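You operate a simulated robot arm through the tools that you are given. There is no shell and no other tool.

Carry out the task below with a simulated robot arm. There is one attempt and no reset: what you move stays moved.

Task
Hose the sludge off the grating; hang up the nozzle, shut the tap. Set down upright: hose nozzle.
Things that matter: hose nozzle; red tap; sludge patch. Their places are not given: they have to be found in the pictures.

The check looks at the end state, three seconds after you hand in, the way a careful person would. Anything else that was tipped, shoved, dropped, spilled or broken makes it a failure.

Robot
A 7-joint arm with a two-finger parallel gripper, fixed in place. Base frame: the origin is on the floor under the middle of its stand, x ahead of it, y to its left, z up. Lengths are in m, angles in degrees, forces in N, time in s.
It reaches about 1.479 m from its shoulder. Its first joint turns from -166.0 to 166.0 degrees. Payload 4.4 kg.
The tool frame sits at the grasp point between the pads (the TCP): z along the fingers, y along the line on which they close. The tips reach 0.023 m beyond it. Largest opening 0.094 m; finger width 0.038, thickness 0.01; the body of the gripper, 0.054 by 0.096 m, starts 0.039 m behind the TCP.
Orientation is told as [roll, pitch, yaw] about the base's x, y, z axes, in that order, counted from this pose: with the fingers straight down and closing along the base's y, the tool's x points along the base's -x, its y along +y and its z along -z.

Tools
- The arm moves only by the tool nudge_tool. Its argument "steps" is one flat list of numbers, 7 for each row, row after row: the shift along the tool's x, y, z in units of 100 mm (1.0 is 100 mm), then the turn, a rotation vector about the tool's x, y, z in units of 90 degrees (1.0 is 90 degrees), then the closure in counts, from 0 (fully open) to 255 (shut). In form: [x, y, z, ax, ay, az, jaw, x, y, z, ax, ay, az, jaw, ...]. A call has 1 to 20 rows; each row is the pose to reach, as a shift and turn from the pose commanded when the call began, along the tool's axes at that moment. A call with a number of a shift or a turn outside -1 to 1 is refused whole. Rows are played at 5 a second. More than 0.05 m and 8.6 degrees between two rows, or a gripper value outside its range, and nothing of the call is played. Where a pose cannot be reached the arm comes as near as it can. A force on the tool above 40 N (or 10 N above the force at the start of the call, whichever is more), or a blocked arm, ends the call early, and 0.2 s more pass. Each finger travels about 0.072 m/s and halts on what it meets, pressing with about 32 N; the grip force reading is that of the motor and also rises with nothing between the fingers. The clock runs only during rows and for 0.2 s after the last one: add rows that repeat a pose to give the fingers time. It gives the time, the measured TCP pose, the force on the tool (base axes), the opening and the grip force at its end, in the units of the frame above (readings bear some noise), with the torque about the TCP (base axes, N m) and any sound that the robot's microphone picked up.
- Cameras (640 x 400 px; columns grow to the right, rows downward): "scene" is fixed at [0.0487, -0.6508, 1.4192]; the picture's right is [0.71, -0.70, 0.00], its down [-0.35, -0.35, -0.87] and it looks along [0.61, 0.61, -0.50] (base axes); focal length 278 px, centre (320, 200). "wrist" rides on the gripper at [0.086, 0.016, -0.074] in the tool frame; the picture's right is [-0.18, 0.98, 0.00], its down [-0.58, -0.11, -0.81] and it looks along [-0.79, -0.15, 0.59] (tool axes); focal length 243 px, centre (320, 200).
- snapshot(camera): a new picture of that camera. No time passes.
- point_at(camera, pixels): there is no depth. For up to 12 entries [column, row, z] of the newest picture of that camera ("zoom" is the newest enlarged one), the place [x, y] in the base frame at which the ray of that pixel passes the height z, good to about 0.003 m. No time passes.
- inspect(camera, box): a new picture of the part [left, top, right, bottom] of that camera's present view, enlarged. No time passes.
- finish_job(): hands the job in; it is judged then, once.

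Open the gripper and draw the arm clear of the work before you hand the job in, unless the task says otherwise.

The tools are called after "Emit:" as name(argument=value, ...) on one line, values as JSON. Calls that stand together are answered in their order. nudge_tool: Moves the arm, as the interface text tells. Its arguments: {"type":"object","properties":{"steps":{"type":"array","items":{"type":"number"}}},"required":["steps"]} The other tools are called the same way: snapshot (camera) takes a picture; point_at (camera, pixels) gives the place at which the rays of pixels pass given heights; inspect (camera, box) takes an enlarged picture of a part of a camera's view; finish_job () hands the job in.

At the start:

```text
time: 0.0
position: [0.83, 0.1015, 1.2919]
tool_rot: [0.0, 0.0, 0.0]
wrist_force: [0.4, -0.1, 0.5]
ft_torque: [0.0, -0.02, 0.01]
opening: 0.0939
grip_force: 0.0
```

scene: 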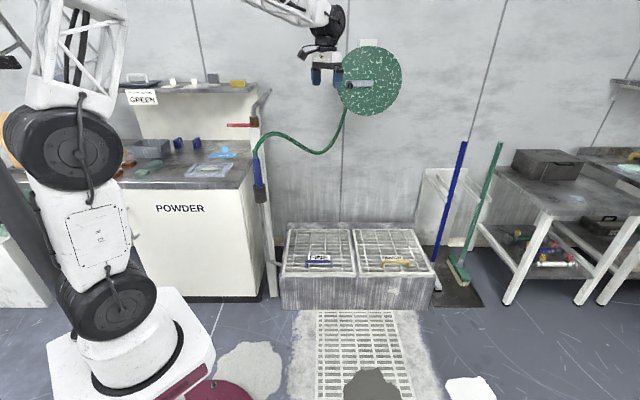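
wrist: 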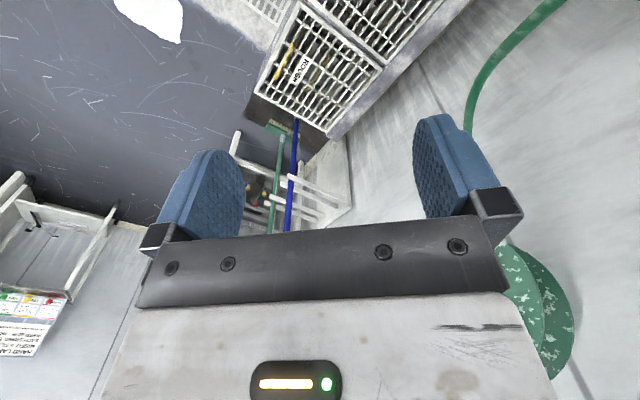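

I start by enlarging the parts of the scene that matter: the hose nozzle near (260,185), the red tap near (243,124), and the sludge near (370,385).

Emit:
inspect(camera="scene", box=[200, 70, 360, 170])

Emit:
inspect(camera="scene", box=[200, 130, 360, 230])

Emit:
inspect(camera="scene", box=[200, 220, 488, 400])

```text
4.00 times, centred on (280, 120) of scene
```

zoom: 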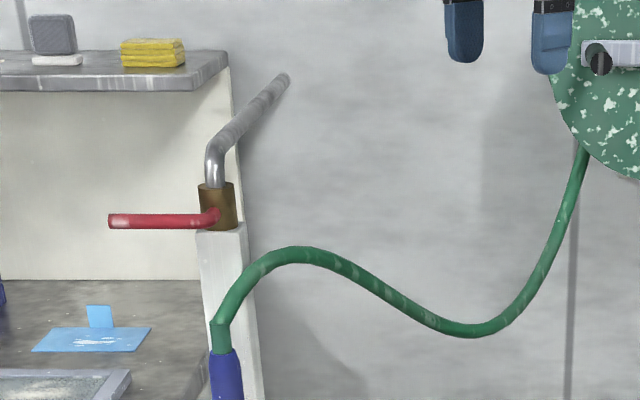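

```text
4.00 times, centred on (280, 180) of scene
```

zoom: 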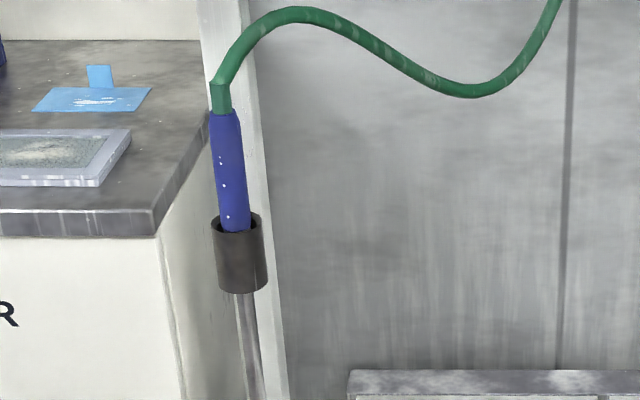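

```text
2.22 times, centred on (344, 310) of scene
```

zoom: 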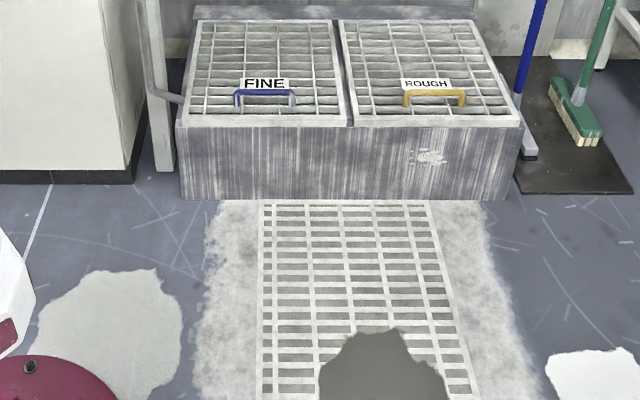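

The nozzle is a blue barrel standing in a dark cup on a post. The tap is a red lever on a brass body at the top of that post. I query rays for the post foot, cup, nozzle, tap and sludge at several heights.

Emit:
point_at(camera="scene", pixels=[[274, 297, 0.0], [267, 297, 0.0], [260, 205, 0.8], [260, 205, 0.7], [255, 160, 0.9], [255, 160, 0.8], [254, 125, 1.1], [254, 125, 1.2], [370, 370, 0.0], [345, 395, 0.0], [405, 395, 0.0], [318, 312, 0.0]])

Emit:
inspect(camera="scene", box=[225, 100, 305, 150])

Emit:
inspect(camera="scene", box=[225, 160, 305, 210])

Emit:
inspect(camera="scene", box=[225, 230, 337, 300])

```text
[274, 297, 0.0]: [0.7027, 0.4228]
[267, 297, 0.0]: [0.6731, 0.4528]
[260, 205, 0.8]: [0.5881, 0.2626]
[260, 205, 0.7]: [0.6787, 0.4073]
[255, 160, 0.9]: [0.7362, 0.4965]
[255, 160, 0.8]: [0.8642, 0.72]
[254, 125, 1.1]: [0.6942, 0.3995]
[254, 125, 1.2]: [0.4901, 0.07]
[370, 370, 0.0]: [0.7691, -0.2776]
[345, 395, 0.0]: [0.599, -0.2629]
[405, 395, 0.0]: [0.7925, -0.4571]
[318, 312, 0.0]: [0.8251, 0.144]
```

```text
8.00 times, centred on (265, 125) of scene
```

zoom: 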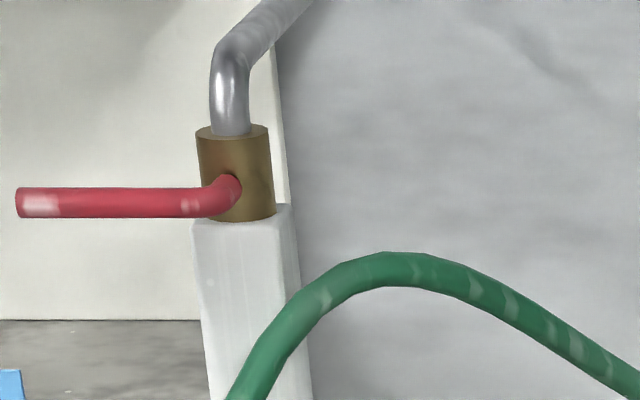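

```text
8.00 times, centred on (265, 185) of scene
```

zoom: 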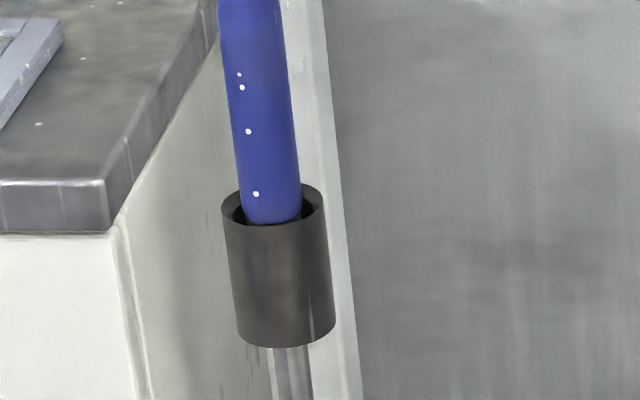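

```text
5.71 times, centred on (281, 265) of scene
```

zoom: 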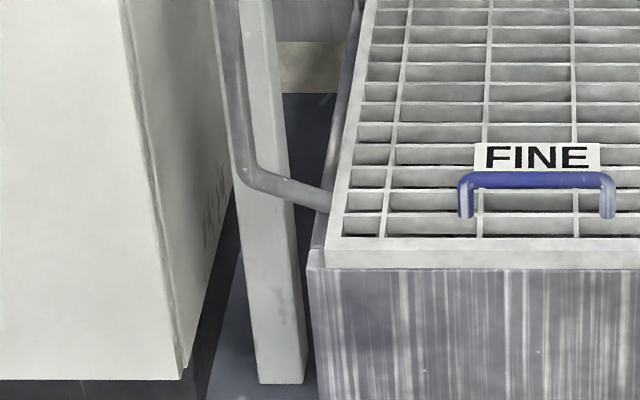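

The post foot is near (0.69, 0.44), and the tap body is at about z≈1.1 on it. I yaw the tool left by 90° and shift 0.1 m toward -x so the wrist camera can see the tap and nozzle.

Emit:
nudge_tool(steps=[0.09, 0, 0, 0, 0, -0.09, 0, 0.18, 0, 0, 0, 0, -0.18, 0, 0.27, 0, 0, 0, 0, -0.27, 0, 0.36, 0, 0, 0, 0, -0.36, 0, 0.45, 0, 0, 0, 0, -0.45, 0, 0.54, 0, 0, 0, 0, -0.54, 0, 0.63, 0, 0, 0, 0, -0.63, 0, 0.72, 0, 0, 0, 0, -0.72, 0, 0.81, 0, 0, 0, 0, -0.81, 0, 0.9, 0, 0, 0, 0, -0.9, 0, 1.0, 0, 0, 0, 0, -0.99, 0, 1.0, 0, 0, 0, 0, -1.0, 0])

Emit:
snapshot(camera="wrist")

Emit:
snapshot(camera="scene")

```text
time: 2.6
position: [0.73, 0.1005, 1.2911]
tool_rot: [0.0, -0.1, 90.1]
wrist_force: [0.2, -0.5, -0.4]
ft_torque: [0.0, -0.01, 0.01]
opening: 0.0942
grip_force: 0.0
```

```text
taken
```

wrist: 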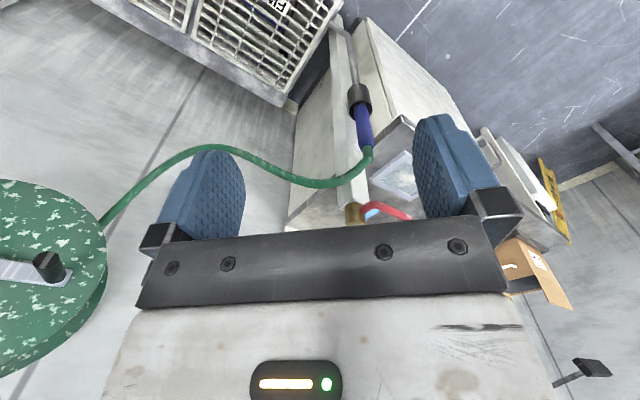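

```text
taken
```

scene: 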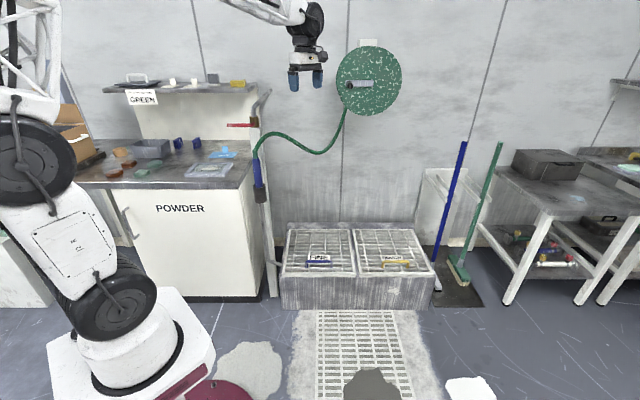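

The wrist picture is upside-down. It shows the brass body at (354,214), the red lever going right to about (408,215), the nozzle at (363,120) and the cup at (358,95). I query rays in both cameras for triangulation and enlarge.

Emit:
point_at(camera="wrist", pixels=[[354, 213, 1.05], [354, 213, 1.1], [354, 213, 1.15], [408, 215, 1.1], [408, 215, 1.05], [367, 146, 0.9], [367, 146, 0.85], [358, 94, 0.75], [358, 94, 0.7], [358, 94, 0.65]])

Emit:
point_at(camera="scene", pixels=[[255, 120, 1.05], [255, 120, 1.1], [255, 120, 1.15], [227, 125, 1.1], [227, 125, 1.05], [255, 158, 0.9], [255, 158, 0.95], [260, 187, 0.75], [260, 187, 0.7], [260, 187, 0.8], [260, 200, 0.7], [260, 200, 0.75]])

Emit:
inspect(camera="wrist", box=[280, 50, 440, 230])

```text
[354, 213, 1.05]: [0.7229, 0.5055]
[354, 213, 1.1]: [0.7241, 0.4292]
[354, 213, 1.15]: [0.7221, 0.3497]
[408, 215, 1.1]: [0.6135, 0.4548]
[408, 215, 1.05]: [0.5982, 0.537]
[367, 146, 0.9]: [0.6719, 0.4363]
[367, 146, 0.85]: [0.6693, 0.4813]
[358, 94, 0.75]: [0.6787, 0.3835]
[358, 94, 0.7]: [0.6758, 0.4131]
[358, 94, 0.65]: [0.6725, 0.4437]
```

```text
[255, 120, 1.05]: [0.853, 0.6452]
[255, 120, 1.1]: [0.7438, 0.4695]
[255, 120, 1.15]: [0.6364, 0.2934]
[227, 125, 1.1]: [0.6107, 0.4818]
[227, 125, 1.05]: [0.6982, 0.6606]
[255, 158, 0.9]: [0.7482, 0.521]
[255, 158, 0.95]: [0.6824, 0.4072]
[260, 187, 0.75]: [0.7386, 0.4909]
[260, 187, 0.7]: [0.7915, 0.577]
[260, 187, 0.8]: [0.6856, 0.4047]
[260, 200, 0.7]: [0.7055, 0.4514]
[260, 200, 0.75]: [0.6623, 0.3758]
```

```text
2.22 times, centred on (360, 140) of wrist
```

zoom: 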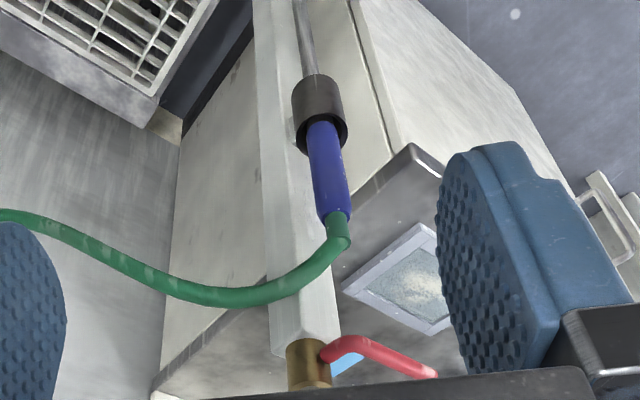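

The tap body is near (0.724, 0.43, 1.105) and the lever tip near (0.61, 0.46, 1.10). I move back and to the left with less yaw to see the tap and nozzle square to the wall.

Emit:
nudge_tool(steps=[-0.1, 0.2, 0, 0, 0, 0.076, 0, -0.2, 0.4, 0, 0, 0, 0.152, 0, -0.3, 0.6, 0, 0, 0, 0.228, 0, -0.4, 0.8, 0, 0, 0, 0.304, 0, -0.5, 1.0, 0, 0, 0, 0.38, 0])

Emit:
nudge_tool(steps=[0.25, 0.25, 0, 0, 0, 0, 0, 0.5, 0.5, 0, 0, 0, 0, 0, 0.75, 0.75, 0, 0, 0, 0, 0, 1.0, 1.0, 0, 0, 0, 0, 0])

Emit:
snapshot(camera="wrist")

```text
time: 3.8
position: [0.6295, 0.1521, 1.2904]
tool_rot: [0.0, 0.0, 55.7]
wrist_force: [-0.1, 0.2, -0.6]
ft_torque: [0.03, -0.01, 0.0]
opening: 0.0941
grip_force: 0.0
```

```text
time: 4.8
position: [0.4918, 0.1235, 1.2915]
tool_rot: [0.1, 0.0, 55.8]
wrist_force: [0.7, 0.4, -0.4]
ft_torque: [-0.01, 0.02, -0.03]
opening: 0.0942
grip_force: 0.1
```

```text
taken
```

wrist: 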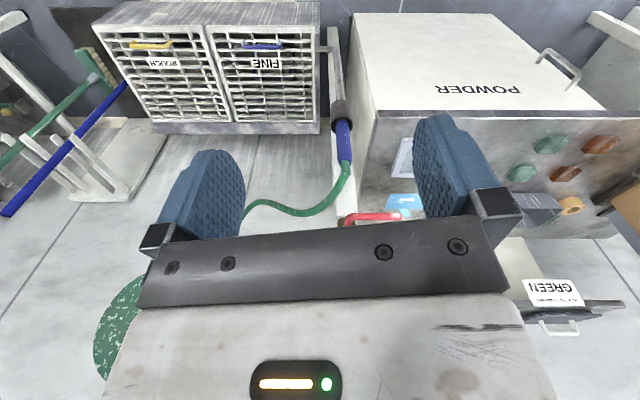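

Emit:
inspect(camera="wrist", box=[290, 70, 450, 230])

Emit:
point_at(camera="wrist", pixels=[[397, 215, 1.05], [397, 215, 1.1], [347, 219, 1.1], [347, 219, 1.15], [344, 162, 0.95], [344, 162, 0.9], [340, 112, 0.8], [340, 112, 0.75], [340, 112, 0.7]])

```text
2.50 times, centred on (370, 150) of wrist
```

zoom: 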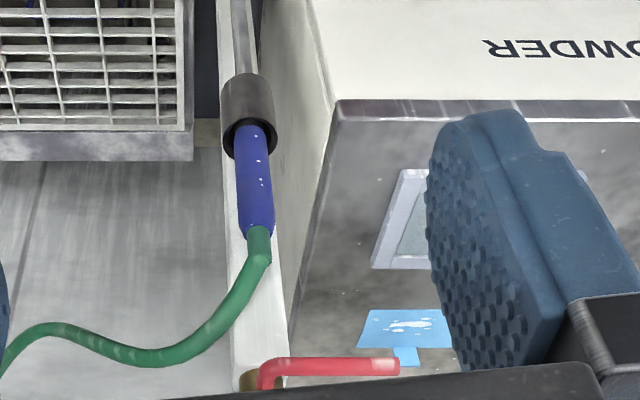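

```text
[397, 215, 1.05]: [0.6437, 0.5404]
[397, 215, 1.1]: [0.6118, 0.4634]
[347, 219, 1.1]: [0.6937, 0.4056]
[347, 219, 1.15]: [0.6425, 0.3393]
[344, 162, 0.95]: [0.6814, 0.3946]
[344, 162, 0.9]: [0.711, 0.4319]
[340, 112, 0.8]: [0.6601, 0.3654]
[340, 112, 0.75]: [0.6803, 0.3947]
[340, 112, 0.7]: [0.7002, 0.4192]
```

Everything lines up with the wall at about 45°. The lever is L-shaped, with its stem out of the brass body toward the room and the handle pointing left. I move nearer and higher for a close view of the tap.

Emit:
nudge_tool(steps=[-0.25, 0.1, -0.25, 0, 0, 0, 0, -0.5, 0.2, -0.5, 0, 0, 0, 0, -0.75, 0.3, -0.75, 0, 0, 0, 0, -1.0, 0.4, -1.0, 0, 0, 0, 0])

Emit:
snapshot(camera="wrist")

Emit:
inspect(camera="wrist", box=[270, 110, 430, 230])

```text
time: 5.8
position: [0.5149, 0.2285, 1.3921]
tool_rot: [0.0, -0.1, 55.8]
wrist_force: [-0.1, -0.4, 0.7]
ft_torque: [-0.01, 0.04, 0.01]
opening: 0.0938
grip_force: 0.1
```

```text
taken
```

wrist: 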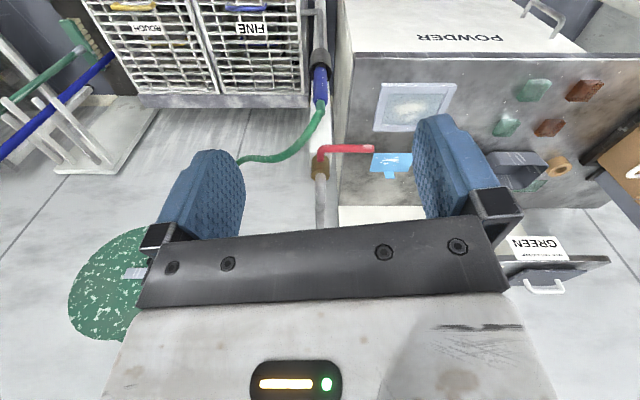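

```text
3.33 times, centred on (350, 170) of wrist
```

zoom: 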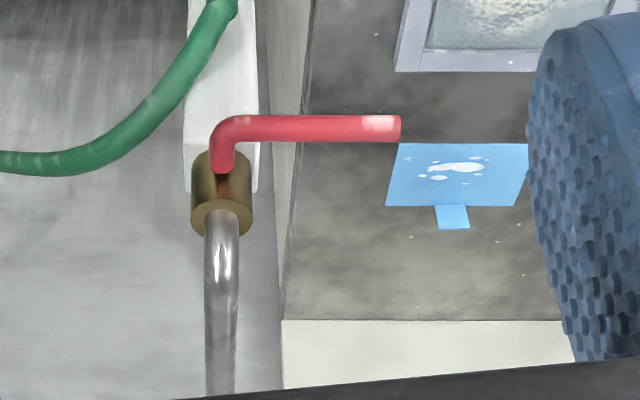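

The view confirms it: the stem comes toward the room and the handle is perpendicular to the vertical pipe, which should mean shut. I measure the lever points in the zoom and the nozzle in the snapshot.

Emit:
point_at(camera="zoom", pixels=[[400, 128, 1.1], [400, 128, 1.12], [400, 128, 1.08], [225, 130, 1.1], [225, 130, 1.08], [225, 130, 1.12], [222, 215, 1.12], [222, 215, 1.14], [225, 170, 1.1]])

Emit:
point_at(camera="wrist", pixels=[[320, 100, 0.95], [320, 100, 0.93], [320, 100, 0.91], [320, 62, 0.8], [320, 62, 0.78], [320, 62, 0.76], [374, 149, 1.1], [350, 54, 0.85], [350, 54, 0.8]])

Emit:
point_at(camera="scene", pixels=[[228, 125, 1.1], [228, 125, 1.08], [228, 125, 1.12], [253, 124, 1.1], [253, 124, 1.08], [253, 124, 1.12], [255, 158, 0.93], [255, 158, 0.91], [255, 158, 0.95], [259, 187, 0.8], [259, 187, 0.78], [238, 182.5, 0.85]])

Emit:
inspect(camera="wrist", box=[280, 30, 380, 120])

```text
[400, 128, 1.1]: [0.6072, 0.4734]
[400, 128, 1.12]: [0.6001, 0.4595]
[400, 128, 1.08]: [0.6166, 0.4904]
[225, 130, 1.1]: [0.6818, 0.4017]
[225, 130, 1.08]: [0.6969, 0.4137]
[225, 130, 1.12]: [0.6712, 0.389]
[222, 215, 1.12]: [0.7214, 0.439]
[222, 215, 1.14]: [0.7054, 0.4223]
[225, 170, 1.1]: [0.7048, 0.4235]
```

```text
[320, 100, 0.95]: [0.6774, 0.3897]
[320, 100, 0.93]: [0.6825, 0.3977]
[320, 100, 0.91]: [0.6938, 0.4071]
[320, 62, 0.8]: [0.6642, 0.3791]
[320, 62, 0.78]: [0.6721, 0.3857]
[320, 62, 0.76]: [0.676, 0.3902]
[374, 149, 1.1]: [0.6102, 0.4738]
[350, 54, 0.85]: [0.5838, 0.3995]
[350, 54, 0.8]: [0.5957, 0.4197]
```

```text
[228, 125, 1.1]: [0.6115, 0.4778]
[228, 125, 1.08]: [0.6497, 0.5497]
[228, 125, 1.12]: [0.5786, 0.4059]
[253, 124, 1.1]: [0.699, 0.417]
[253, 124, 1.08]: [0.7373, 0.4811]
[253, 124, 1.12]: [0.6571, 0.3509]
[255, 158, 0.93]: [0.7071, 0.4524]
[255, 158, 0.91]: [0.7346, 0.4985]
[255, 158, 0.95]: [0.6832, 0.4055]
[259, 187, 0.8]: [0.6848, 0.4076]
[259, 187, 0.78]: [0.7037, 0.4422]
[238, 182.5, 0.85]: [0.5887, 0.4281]
```

```text
4.44 times, centred on (330, 75) of wrist
```

zoom: 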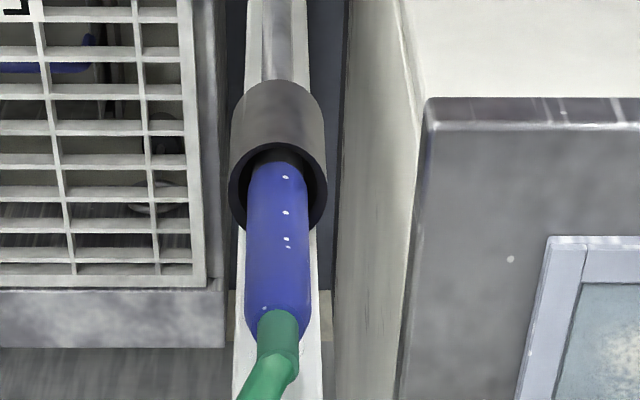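

The lever tip is at about (0.609, 0.475, 1.10) and its pivot axis runs out of the body at lateral ≈0.2 along the wall. The nozzle axis is near (0.683, 0.400) with its top at about 0.945 and the cup rim at about 0.79. I square the yaw to 45°, lower a little, and then pitch the fingers to horizontal, facing the wall.

Emit:
nudge_tool(steps=[-0.2, 0, 0.25, 0, 0, 0.03, 0, -0.4, 0, 0.5, 0, 0, 0.06, 0, -0.6, 0, 0.75, 0, 0, 0.09, 0, -0.8, 0, 1.0, 0, 0, 0.12, 0])

Emit:
nudge_tool(steps=[0, 0, 0, 0, -0.09, 0, 0, 0, 0, 0, 0, -0.18, 0, 0, 0, 0, 0, 0, -0.27, 0, 0, 0, 0, 0, 0, -0.36, 0, 0, 0, 0, 0, 0, -0.45, 0, 0, 0, 0, 0, 0, -0.5, 0, 0])

Emit:
snapshot(camera="scene")

Emit:
snapshot(camera="wrist")

```text
time: 6.8
position: [0.5587, 0.2963, 1.2907]
tool_rot: [0.0, -0.1, 45.0]
wrist_force: [-0.6, -0.1, 0.8]
ft_torque: [0.01, 0.01, -0.02]
opening: 0.0941
grip_force: 0.1
```

```text
time: 8.2
position: [0.5588, 0.2972, 1.2904]
tool_rot: [0.0, -45.1, 45.0]
wrist_force: [0.8, 1.1, 0.2]
ft_torque: [-0.03, -0.03, 0.01]
opening: 0.0941
grip_force: 0.0
```

```text
taken
```

scene: 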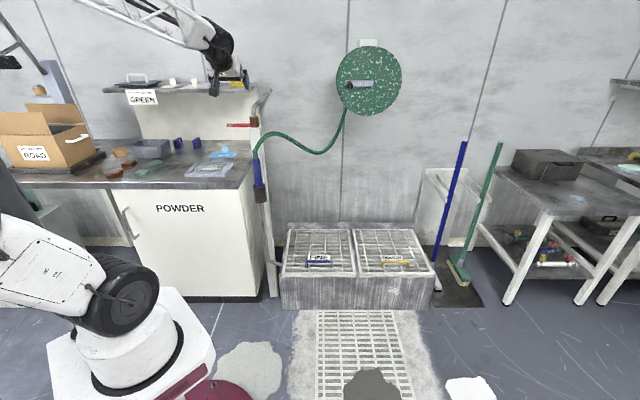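

```text
taken
```

wrist: 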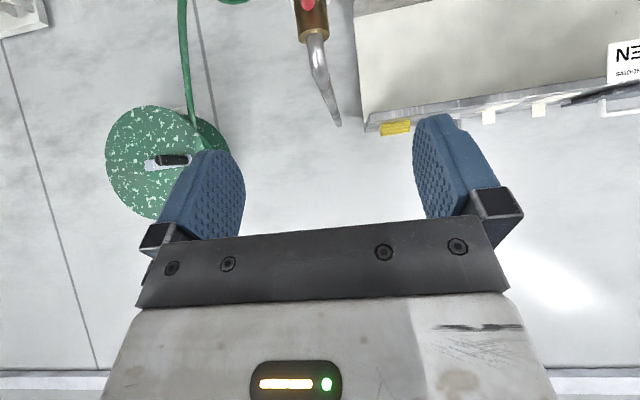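

The pose is tracking well. I finish the pitch so that the fingers are horizontal, then roll about the finger axis to bring the wrist camera above the gripper, where it can look down at the nozzle and floor.

Emit:
nudge_tool(steps=[0, 0, 0, 0, -0.09, 0, 0, 0, 0, 0, 0, -0.18, 0, 0, 0, 0, 0, 0, -0.27, 0, 0, 0, 0, 0, 0, -0.36, 0, 0, 0, 0, 0, 0, -0.45, 0, 0, 0, 0, 0, 0, -0.5, 0, 0])

Emit:
nudge_tool(steps=[0, 0, 0, 0, 0, 0.09, 0, 0, 0, 0, 0, 0, 0.18, 0, 0, 0, 0, 0, 0, 0.27, 0, 0, 0, 0, 0, 0, 0.36, 0, 0, 0, 0, 0, 0, 0.45, 0, 0, 0, 0, 0, 0, 0.54, 0, 0, 0, 0, 0, 0, 0.63, 0, 0, 0, 0, 0, 0, 0.72, 0, 0, 0, 0, 0, 0, 0.81, 0, 0, 0, 0, 0, 0, 0.9, 0, 0, 0, 0, 0, 0, 0.99, 0, 0, 0, 0, 0, 0, 1.0, 0])

Emit:
snapshot(camera="scene")

Emit:
snapshot(camera="wrist")

```text
time: 9.8
position: [0.5901, 0.3093, 1.2312]
tool_rot: [22.8, -84.7, 22.1]
wrist_force: [-0.4, -0.6, 1.1]
ft_torque: [-0.01, 0.02, -0.01]
opening: 0.0943
grip_force: 0.0
stopped in row 6: the arm was blocked; the commanded pose is now the measured one
```

```text
time: 12.4
position: [0.5898, 0.3087, 1.2314]
tool_rot: [85.0, 2.1, -45.1]
wrist_force: [0.0, -0.4, 0.6]
ft_torque: [-0.03, 0.0, -0.01]
opening: 0.0942
grip_force: 0.0
```

```text
taken
```

scene: 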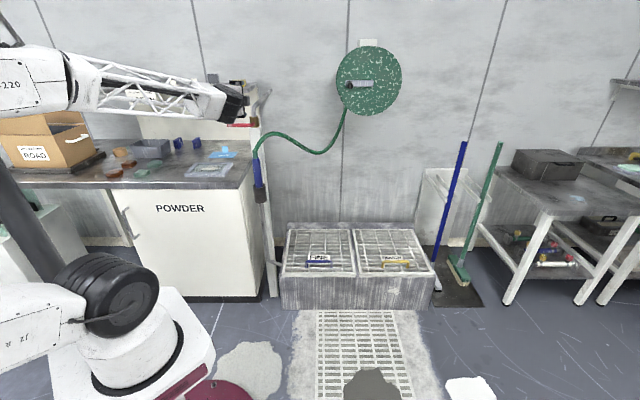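

```text
taken
```

wrist: 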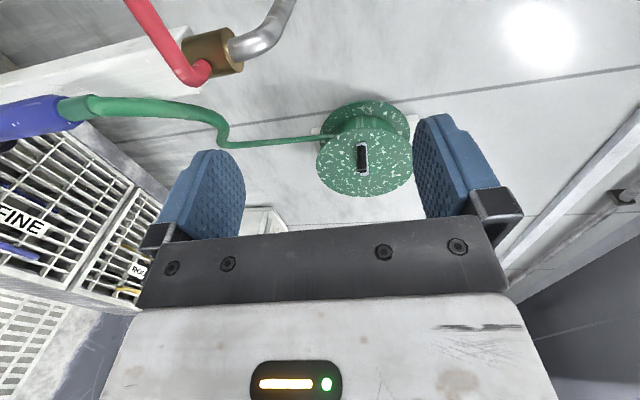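

The pitch stopped about 5° short because of an arm limit, but the roll worked. The fingers now point at the wall with the closing axis vertical, which suits straddling the horizontal handle. I level the tool and lower it in front of the lever tip, standing well off.

Emit:
nudge_tool(steps=[0.2, -0.25, 0, -0.014, 0, 0, 0, 0.4, -0.5, 0, -0.028, 0, 0, 0, 0.6, -0.75, 0, -0.042, 0, 0, 0, 0.8, -1.0, 0.1, -0.055, 0, 0, 0])

Emit:
snapshot(camera="scene")

Emit:
snapshot(camera="wrist")

```text
time: 13.4
position: [0.5319, 0.3704, 1.1343]
tool_rot: [90.0, 2.0, -45.1]
wrist_force: [-0.2, 0.1, 0.3]
ft_torque: [0.0, 0.01, 0.01]
opening: 0.0939
grip_force: 0.0
```

```text
taken
```

scene: 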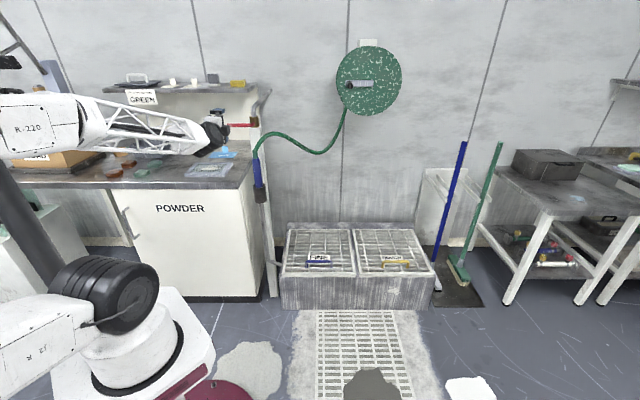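

```text
taken
```

wrist: 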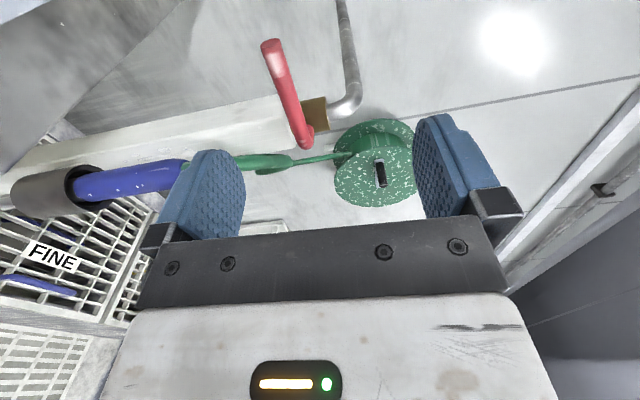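

The tool is level at (0.532, 0.370, 1.134), in front of the lever tip. I check the lever's height from this view.

Emit:
point_at(camera="wrist", pixels=[[272, 45, 1.09], [272, 45, 1.1], [272, 45, 1.11], [290, 95, 1.09], [290, 95, 1.1], [290, 95, 1.11], [304, 138, 1.1], [304, 138, 1.11], [86, 183, 0.78], [86, 183, 0.8]])

Emit:
inspect(camera="wrist", box=[200, 10, 420, 170])

Emit:
inspect(camera="scene", box=[190, 90, 290, 160])

```text
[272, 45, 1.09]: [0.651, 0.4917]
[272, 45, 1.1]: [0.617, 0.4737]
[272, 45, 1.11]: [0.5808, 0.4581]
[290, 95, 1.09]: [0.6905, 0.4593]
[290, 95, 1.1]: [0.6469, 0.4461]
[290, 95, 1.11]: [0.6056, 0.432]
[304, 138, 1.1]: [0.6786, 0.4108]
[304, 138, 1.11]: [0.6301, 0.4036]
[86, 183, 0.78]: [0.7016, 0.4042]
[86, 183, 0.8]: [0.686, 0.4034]
```

```text
2.50 times, centred on (310, 90) of wrist
```

zoom: 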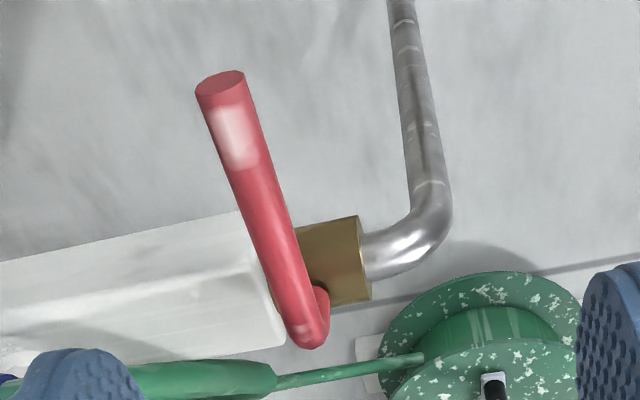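

```text
5.71 times, centred on (240, 125) of scene
```

zoom: 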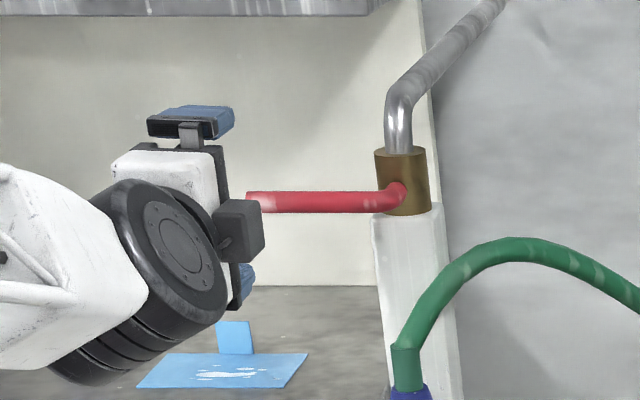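

The lever is confirmed at z≈1.10 with its tip near (0.613, 0.474). I lower 34 mm to centre the jaws on it, then advance 0.1 m toward the wall.

Emit:
nudge_tool(steps=[0, -0.17, 0, 0, 0, 0, 0, 0, -0.34, 0, 0, 0, 0, 0, 0, -0.34, 0.25, 0, 0, 0, 0, 0, -0.34, 0.5, 0, 0, 0, 0, 0, -0.34, 0.75, 0, 0, 0, 0, 0, -0.34, 1.0, 0, 0, 0, 0])

Emit:
snapshot(camera="wrist")

Emit:
inspect(camera="scene", box=[190, 90, 290, 160])

```text
time: 14.8
position: [0.6014, 0.4416, 1.1022]
tool_rot: [90.0, 2.1, -45.1]
wrist_force: [0.6, -0.5, 0.3]
ft_torque: [-0.01, 0.0, -0.03]
opening: 0.094
grip_force: 0.1
```

```text
taken
```

wrist: 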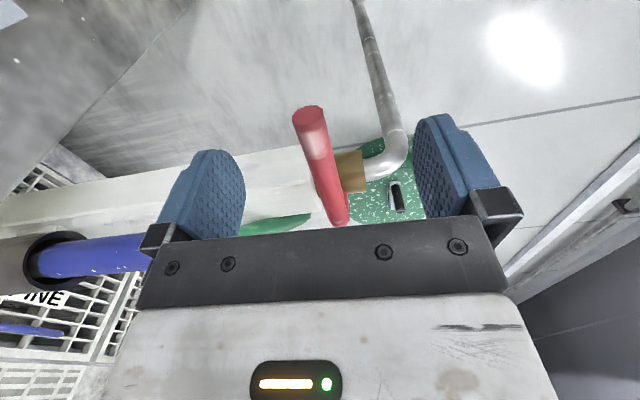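

```text
5.71 times, centred on (240, 125) of scene
```

zoom: 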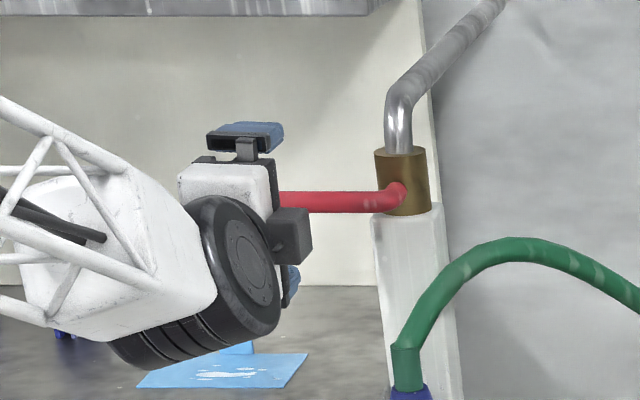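

The handle sits midway between the fingers, with its tip at (308,110). I advance 25 mm more and close the jaws to a loose fork of about 25 mm around it.

Emit:
nudge_tool(steps=[0, 0, 0.12, 0, 0, 0, 0, 0, 0, 0.25, 0, 0, 0, 0, 0, 0, 0.25, 0, 0, 0, 100, 0, 0, 0.25, 0, 0, 0, 187, 0, 0, 0.25, 0, 0, 0, 187, 0, 0, 0.25, 0, 0, 0, 187])

Emit:
snapshot(camera="wrist")

Emit:
inspect(camera="scene", box=[190, 90, 290, 160])

```text
time: 16.2
position: [0.6197, 0.4581, 1.1006]
tool_rot: [90.1, 2.1, -45.1]
wrist_force: [-0.2, 0.2, 0.4]
ft_torque: [-0.01, 0.0, 0.01]
opening: 0.0248
grip_force: 0.1
```

```text
taken
```

wrist: 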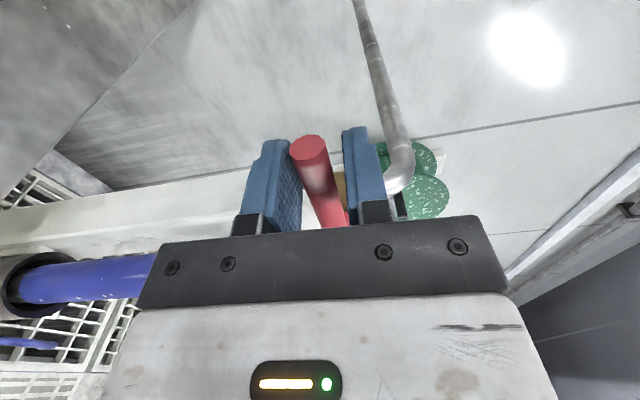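

```text
5.71 times, centred on (240, 125) of scene
```

zoom: 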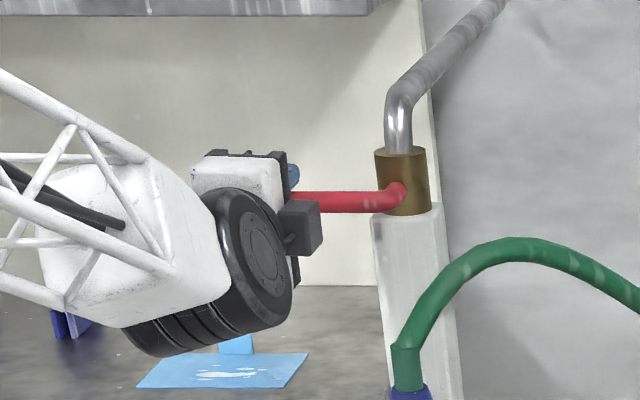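

The handle is forked with no contact force. I test the direction by lifting gently 20 mm in small rows and reading the force.

Emit:
nudge_tool(steps=[0, 0.05, 0, 0, 0, 0.02, 187, 0, 0.1, 0, 0, 0, 0.04, 187, 0, 0.15, 0, 0, 0, 0.07, 187, 0, 0.2, 0, 0, 0, 0.1, 187])

Emit:
snapshot(camera="wrist")

Emit:
inspect(camera="scene", box=[190, 90, 290, 160])

```text
time: 17.2
position: [0.6192, 0.4569, 1.1198]
tool_rot: [90.0, 11.0, -45.0]
wrist_force: [0.2, 0.4, -0.6]
ft_torque: [-0.04, 0.0, -0.01]
opening: 0.0254
grip_force: 0.1
```

```text
taken
```

wrist: 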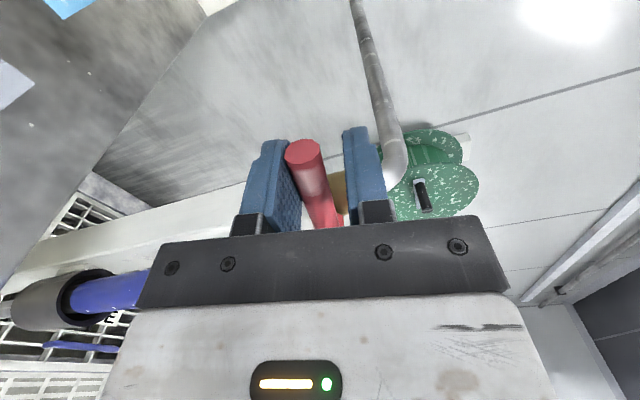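

```text
5.71 times, centred on (240, 125) of scene
```

zoom: 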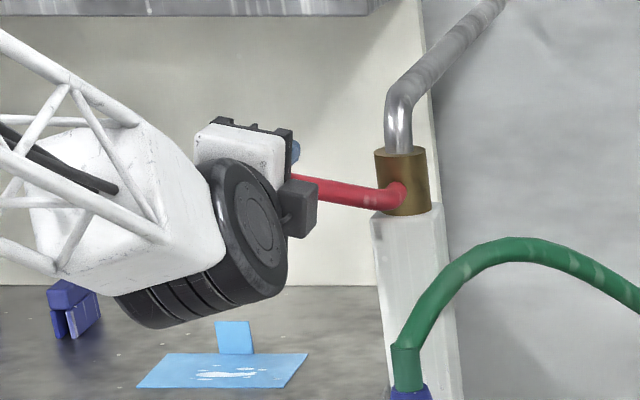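

The lever follows upward freely with near-zero force and tilts visibly. I carry it along a circular arc (radius about 86 mm around lateral 0.199, z 1.10) to vertical, rolling the tool with it.

Emit:
nudge_tool(steps=[-0.0059, 0.0722, 0, 0, 0, 0.0778, 187, -0.0183, 0.1466, 0, 0, 0, 0.1333, 187, -0.0372, 0.2197, 0, 0, 0, 0.1889, 187, -0.0624, 0.2908, 0, 0, 0, 0.2444, 187, -0.0937, 0.3595, 0, 0, 0, 0.3, 187, -0.1309, 0.4251, 0, 0, 0, 0.3556, 187, -0.1736, 0.4873, 0, 0, 0, 0.4111, 187, -0.2216, 0.5456, 0, 0, 0, 0.4667, 187, -0.2745, 0.5994, 0, 0, 0, 0.5222, 187, -0.3318, 0.6484, 0, 0, 0, 0.5778, 187, -0.3933, 0.6923, 0, 0, 0, 0.6333, 187, -0.4583, 0.7305, 0, 0, 0, 0.6889, 187, -0.5264, 0.763, 0, 0, 0, 0.7444, 187, -0.5971, 0.7895, 0, 0, 0, 0.8, 187, -0.6698, 0.8097, 0, 0, 0, 0.8556, 187, -0.744, 0.8234, 0, 0, 0, 0.9111, 187])

Emit:
snapshot(camera="wrist")

Emit:
snapshot(camera="scene")

Emit:
inspect(camera="scene", box=[200, 70, 320, 220])

```text
time: 20.6
position: [0.6827, 0.3939, 1.1866]
tool_rot: [-89.6, 86.8, 135.3]
wrist_force: [-0.5, 2.7, 0.5]
ft_torque: [-0.04, -0.01, 0.02]
opening: 0.0262
grip_force: 1.5
```

```text
taken
```

wrist: 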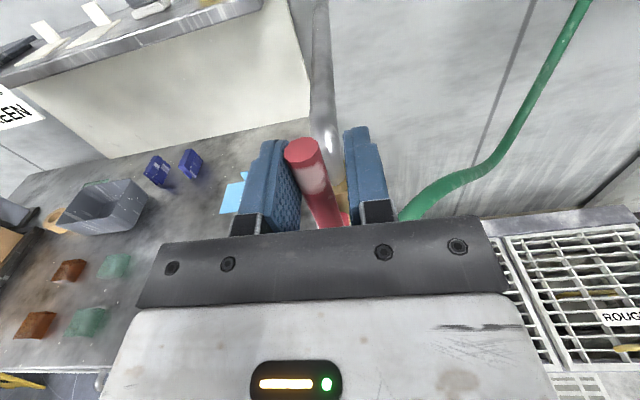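

```text
taken
```

scene: 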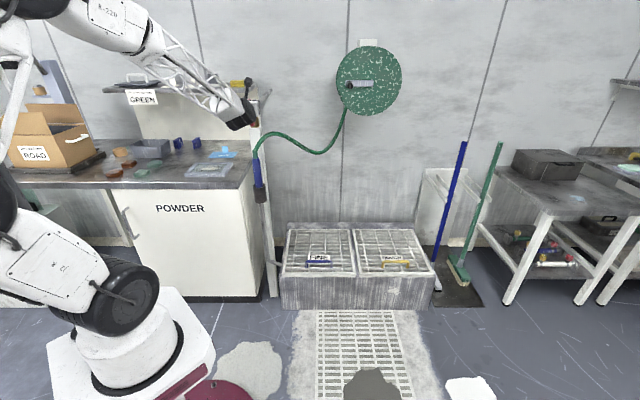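

```text
2.67 times, centred on (260, 145) of scene
```

zoom: 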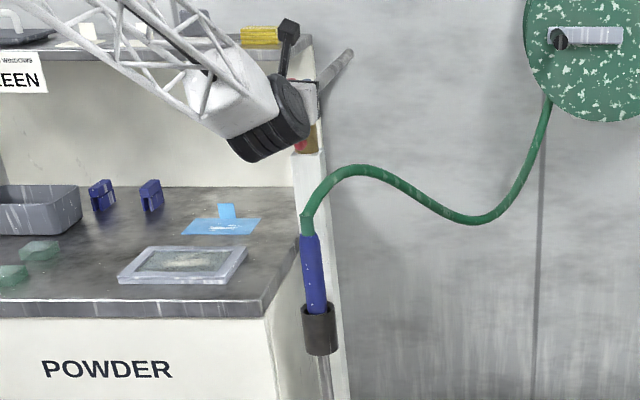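

The handle is now near vertical and the force is small (2.7 N). I push 4 mm further right to see whether it is at its open stop.

Emit:
nudge_tool(steps=[0, 0.02, 0, 0, 0, 0, 187, 0, 0.04, 0, 0, 0, 0, 187, 0, 0.04, 0, 0, 0, 0, 187])

Emit:
inspect(camera="wrist", box=[230, 100, 420, 230])

```text
time: 21.4
position: [0.6852, 0.3909, 1.1864]
tool_rot: [-90.2, 87.0, 134.6]
wrist_force: [-11.9, 7.9, 4.0]
ft_torque: [-0.08, -0.21, 0.1]
opening: 0.0314
grip_force: 7.3
```

```text
3.08 times, centred on (325, 165) of wrist
```

zoom: 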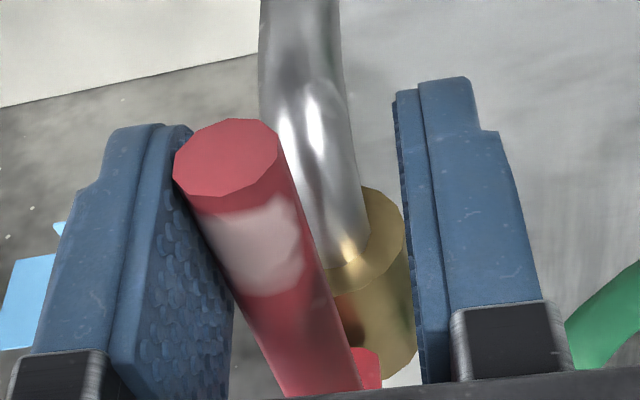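

The force rose to 14 N, so the lever is at its vertical open stop. I relax the pressure, open the jaws and back straight out 0.1 m.

Emit:
nudge_tool(steps=[0, -0.08, 0, 0, 0, 0, 187, 0, -0.08, 0, 0, 0, 0, 120, 0, -0.08, 0, 0, 0, 0, 60, 0, -0.08, 0, 0, 0, 0, 60, 0, -0.08, -0.3, 0, 0, 0, 60, 0, -0.08, -0.65, 0, 0, 0, 60, 0, -0.08, -1.0, 0, 0, 0, 60])

Emit:
snapshot(camera="wrist")

Emit:
inspect(camera="scene", box=[200, 70, 320, 220])

```text
time: 23.0
position: [0.6097, 0.3281, 1.186]
tool_rot: [-89.6, 86.9, 135.3]
wrist_force: [-0.2, 0.0, -0.5]
ft_torque: [0.0, -0.01, 0.02]
opening: 0.0718
grip_force: 0.1
```

```text
taken
```

wrist: 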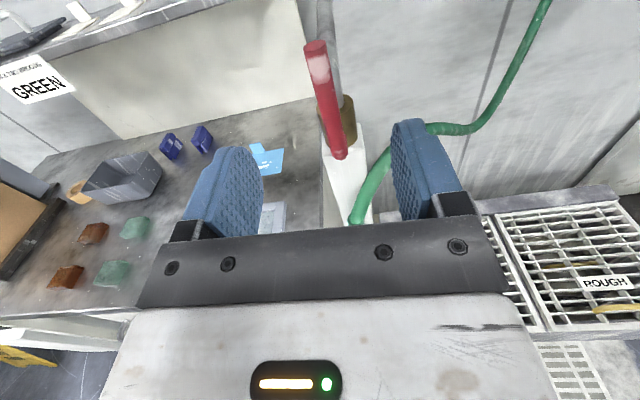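

```text
2.67 times, centred on (260, 145) of scene
```

zoom: 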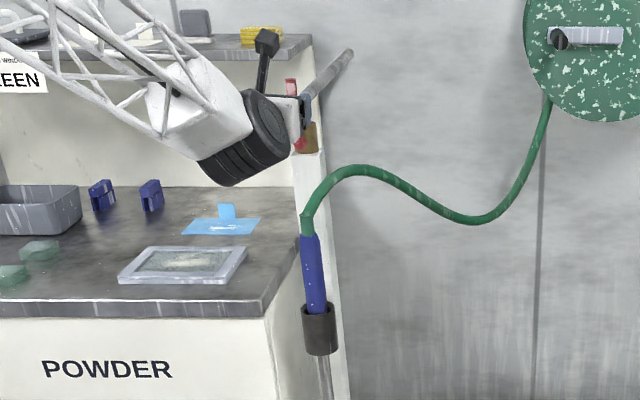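

The red lever now stands vertical at (322,100) in the wrist view and nothing else was touched. I correct the roll by 3° and descend in front of the nozzle in 0.1 m stages.

Emit:
nudge_tool(steps=[-0.25, 0, 0, 0, 0, -0.011, 40, -0.5, 0, 0, 0, 0, -0.022, 40, -0.75, 0, 0, 0, 0, -0.033, 40, -1.0, 0, 0, 0, 0, -0.033, 40])

Emit:
nudge_tool(steps=[-0.25, 0, 0, 0, 0, 0, 40, -0.5, 0, 0, 0, 0, 0, 40, -0.75, 0, 0, 0, 0, 0, 40, -1.0, 0, 0, 0, 0, 0, 40])

Emit:
snapshot(camera="wrist")

Emit:
snapshot(camera="scene")

```text
time: 24.0
position: [0.6057, 0.3296, 1.0858]
tool_rot: [-90.3, 90.0, 134.6]
wrist_force: [-0.3, -1.1, -0.3]
ft_torque: [0.01, 0.01, -0.01]
opening: 0.0792
grip_force: 0.0
```

```text
time: 25.0
position: [0.6059, 0.3322, 0.9861]
tool_rot: [-97.6, 90.0, 127.4]
wrist_force: [0.2, 0.1, 0.7]
ft_torque: [0.02, -0.01, 0.0]
opening: 0.0792
grip_force: 0.0
```

```text
taken
```

wrist: 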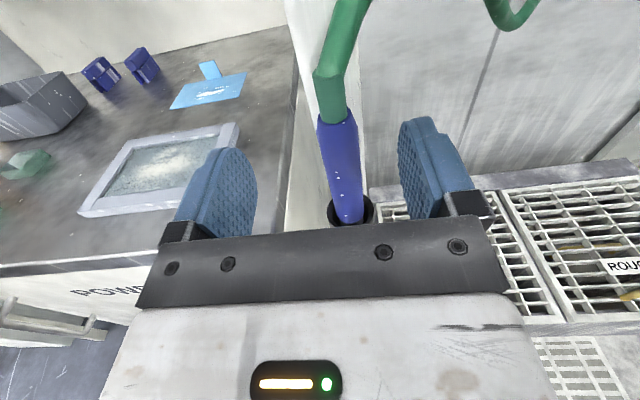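

```text
taken
```

scene: 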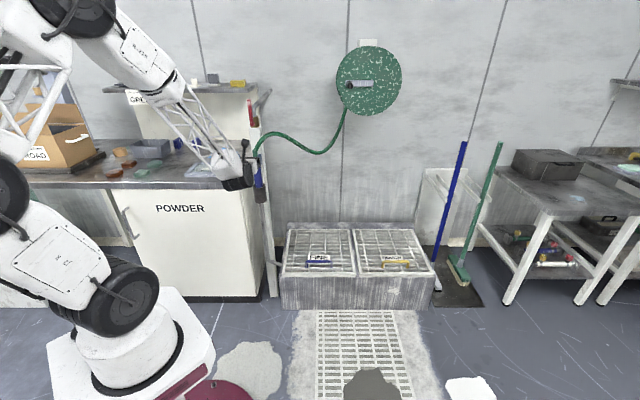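

The nozzle is straight ahead between the fingers, from its top at (337,115) to the cup at (350,212). I measure the axis at several heights to align laterally.

Emit:
point_at(camera="wrist", pixels=[[337, 118, 0.94], [337, 118, 0.93], [341, 150, 0.9], [341, 150, 0.88], [345, 185, 0.85], [345, 185, 0.83], [350, 214, 0.79], [350, 214, 0.8], [329, 110, 0.94], [354, 110, 0.94], [325, 140, 0.9], [357, 140, 0.9]])

Emit:
inspect(camera="wrist", box=[260, 80, 440, 230])

Emit:
inspect(camera="scene", box=[210, 130, 310, 210])

```text
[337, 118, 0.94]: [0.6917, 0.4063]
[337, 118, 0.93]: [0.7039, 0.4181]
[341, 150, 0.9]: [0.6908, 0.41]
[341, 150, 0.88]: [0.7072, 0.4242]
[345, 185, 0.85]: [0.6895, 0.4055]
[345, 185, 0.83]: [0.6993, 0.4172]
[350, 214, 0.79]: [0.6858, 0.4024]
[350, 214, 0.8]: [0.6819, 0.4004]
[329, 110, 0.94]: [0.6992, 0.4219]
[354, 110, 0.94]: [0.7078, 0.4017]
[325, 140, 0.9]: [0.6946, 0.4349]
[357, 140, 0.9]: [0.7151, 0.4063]
```

```text
2.67 times, centred on (350, 155) of wrist
```

zoom: 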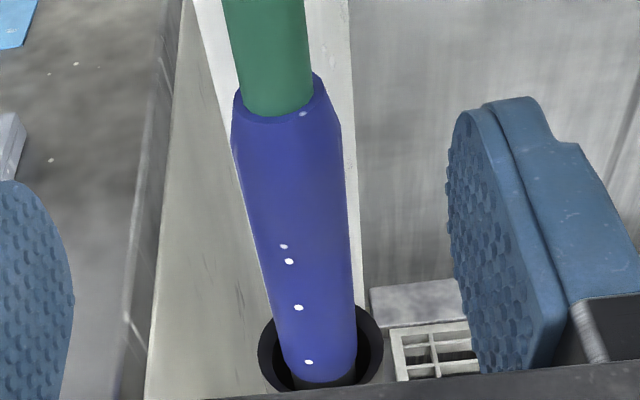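

```text
5.00 times, centred on (260, 170) of scene
```

zoom: 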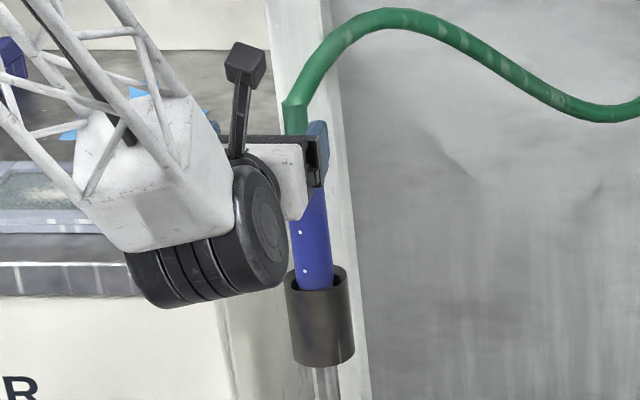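

The nozzle axis is about (0.687, 0.404), roughly 35 mm thick, with the post just behind it. I lower to z≈0.886 with 6 mm of lateral correction, then check before advancing.

Emit:
nudge_tool(steps=[-0.25, 0.03, 0, 0, 0, 0, 40, -0.5, 0.065, 0, 0, 0, 0, 40, -0.75, 0.065, 0, 0, 0, 0, 40, -1.0, 0.065, 0, 0, 0, 0, 40])

Emit:
snapshot(camera="wrist")

Emit:
snapshot(camera="scene")

```text
time: 26.0
position: [0.6112, 0.3246, 0.8869]
tool_rot: [-88.5, 89.9, 136.3]
wrist_force: [0.1, 0.7, 0.2]
ft_torque: [0.04, 0.03, 0.02]
opening: 0.079
grip_force: 0.1
```

```text
taken
```

wrist: 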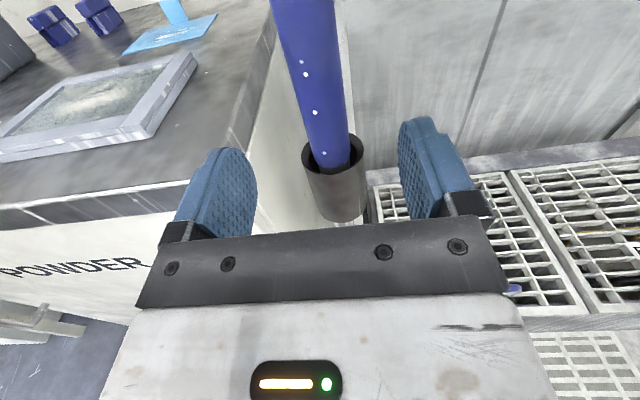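

```text
taken
```

scene: 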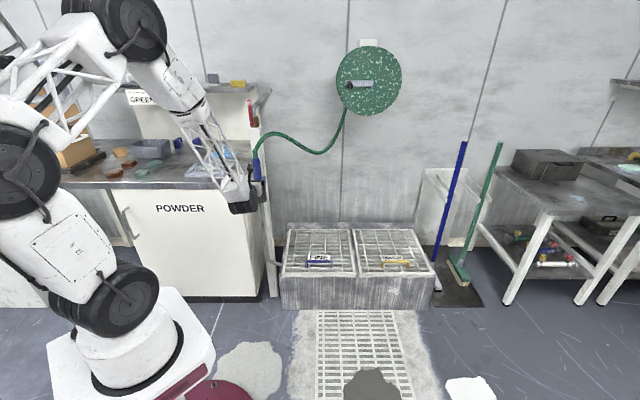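

The tool is at D≈0.662, L≈0.203, z≈0.887 and the nozzle is centred between the open fingers. I shift 2 mm left and advance 0.1 m so the fingers straddle it, without closing yet.

Emit:
nudge_tool(steps=[0, -0.02, 0.2, 0, 0, 0, 40, 0, -0.02, 0.4, 0, 0, 0, 40, 0, -0.02, 0.6, 0, 0, 0, 40, 0, -0.02, 0.8, 0, 0, 0, 40, 0, -0.02, 1.0, 0, 0, 0, 40])

Emit:
snapshot(camera="wrist")

Emit:
inspect(camera="scene", box=[200, 120, 320, 220])

```text
time: 27.2
position: [0.6789, 0.3978, 0.8873]
tool_rot: [-93.8, 90.0, 131.0]
wrist_force: [0.6, 0.2, 0.1]
ft_torque: [0.0, 0.0, -0.03]
opening: 0.0792
grip_force: 0.1
```

```text
taken
```

wrist: 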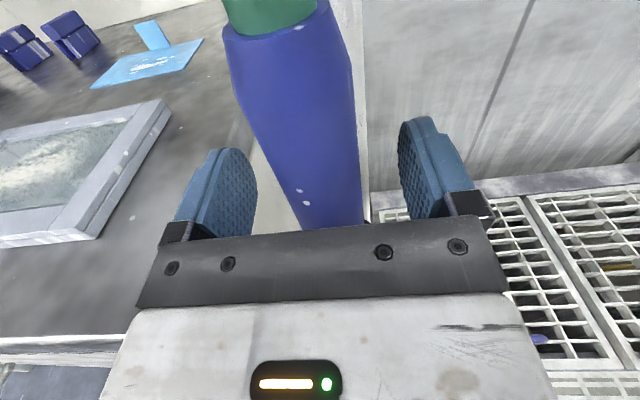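

```text
4.00 times, centred on (260, 170) of scene
```

zoom: 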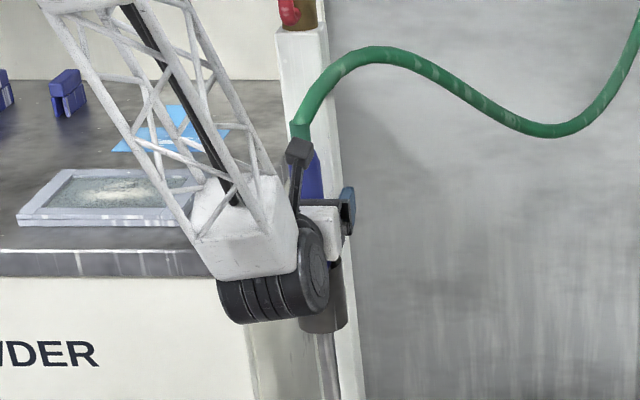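

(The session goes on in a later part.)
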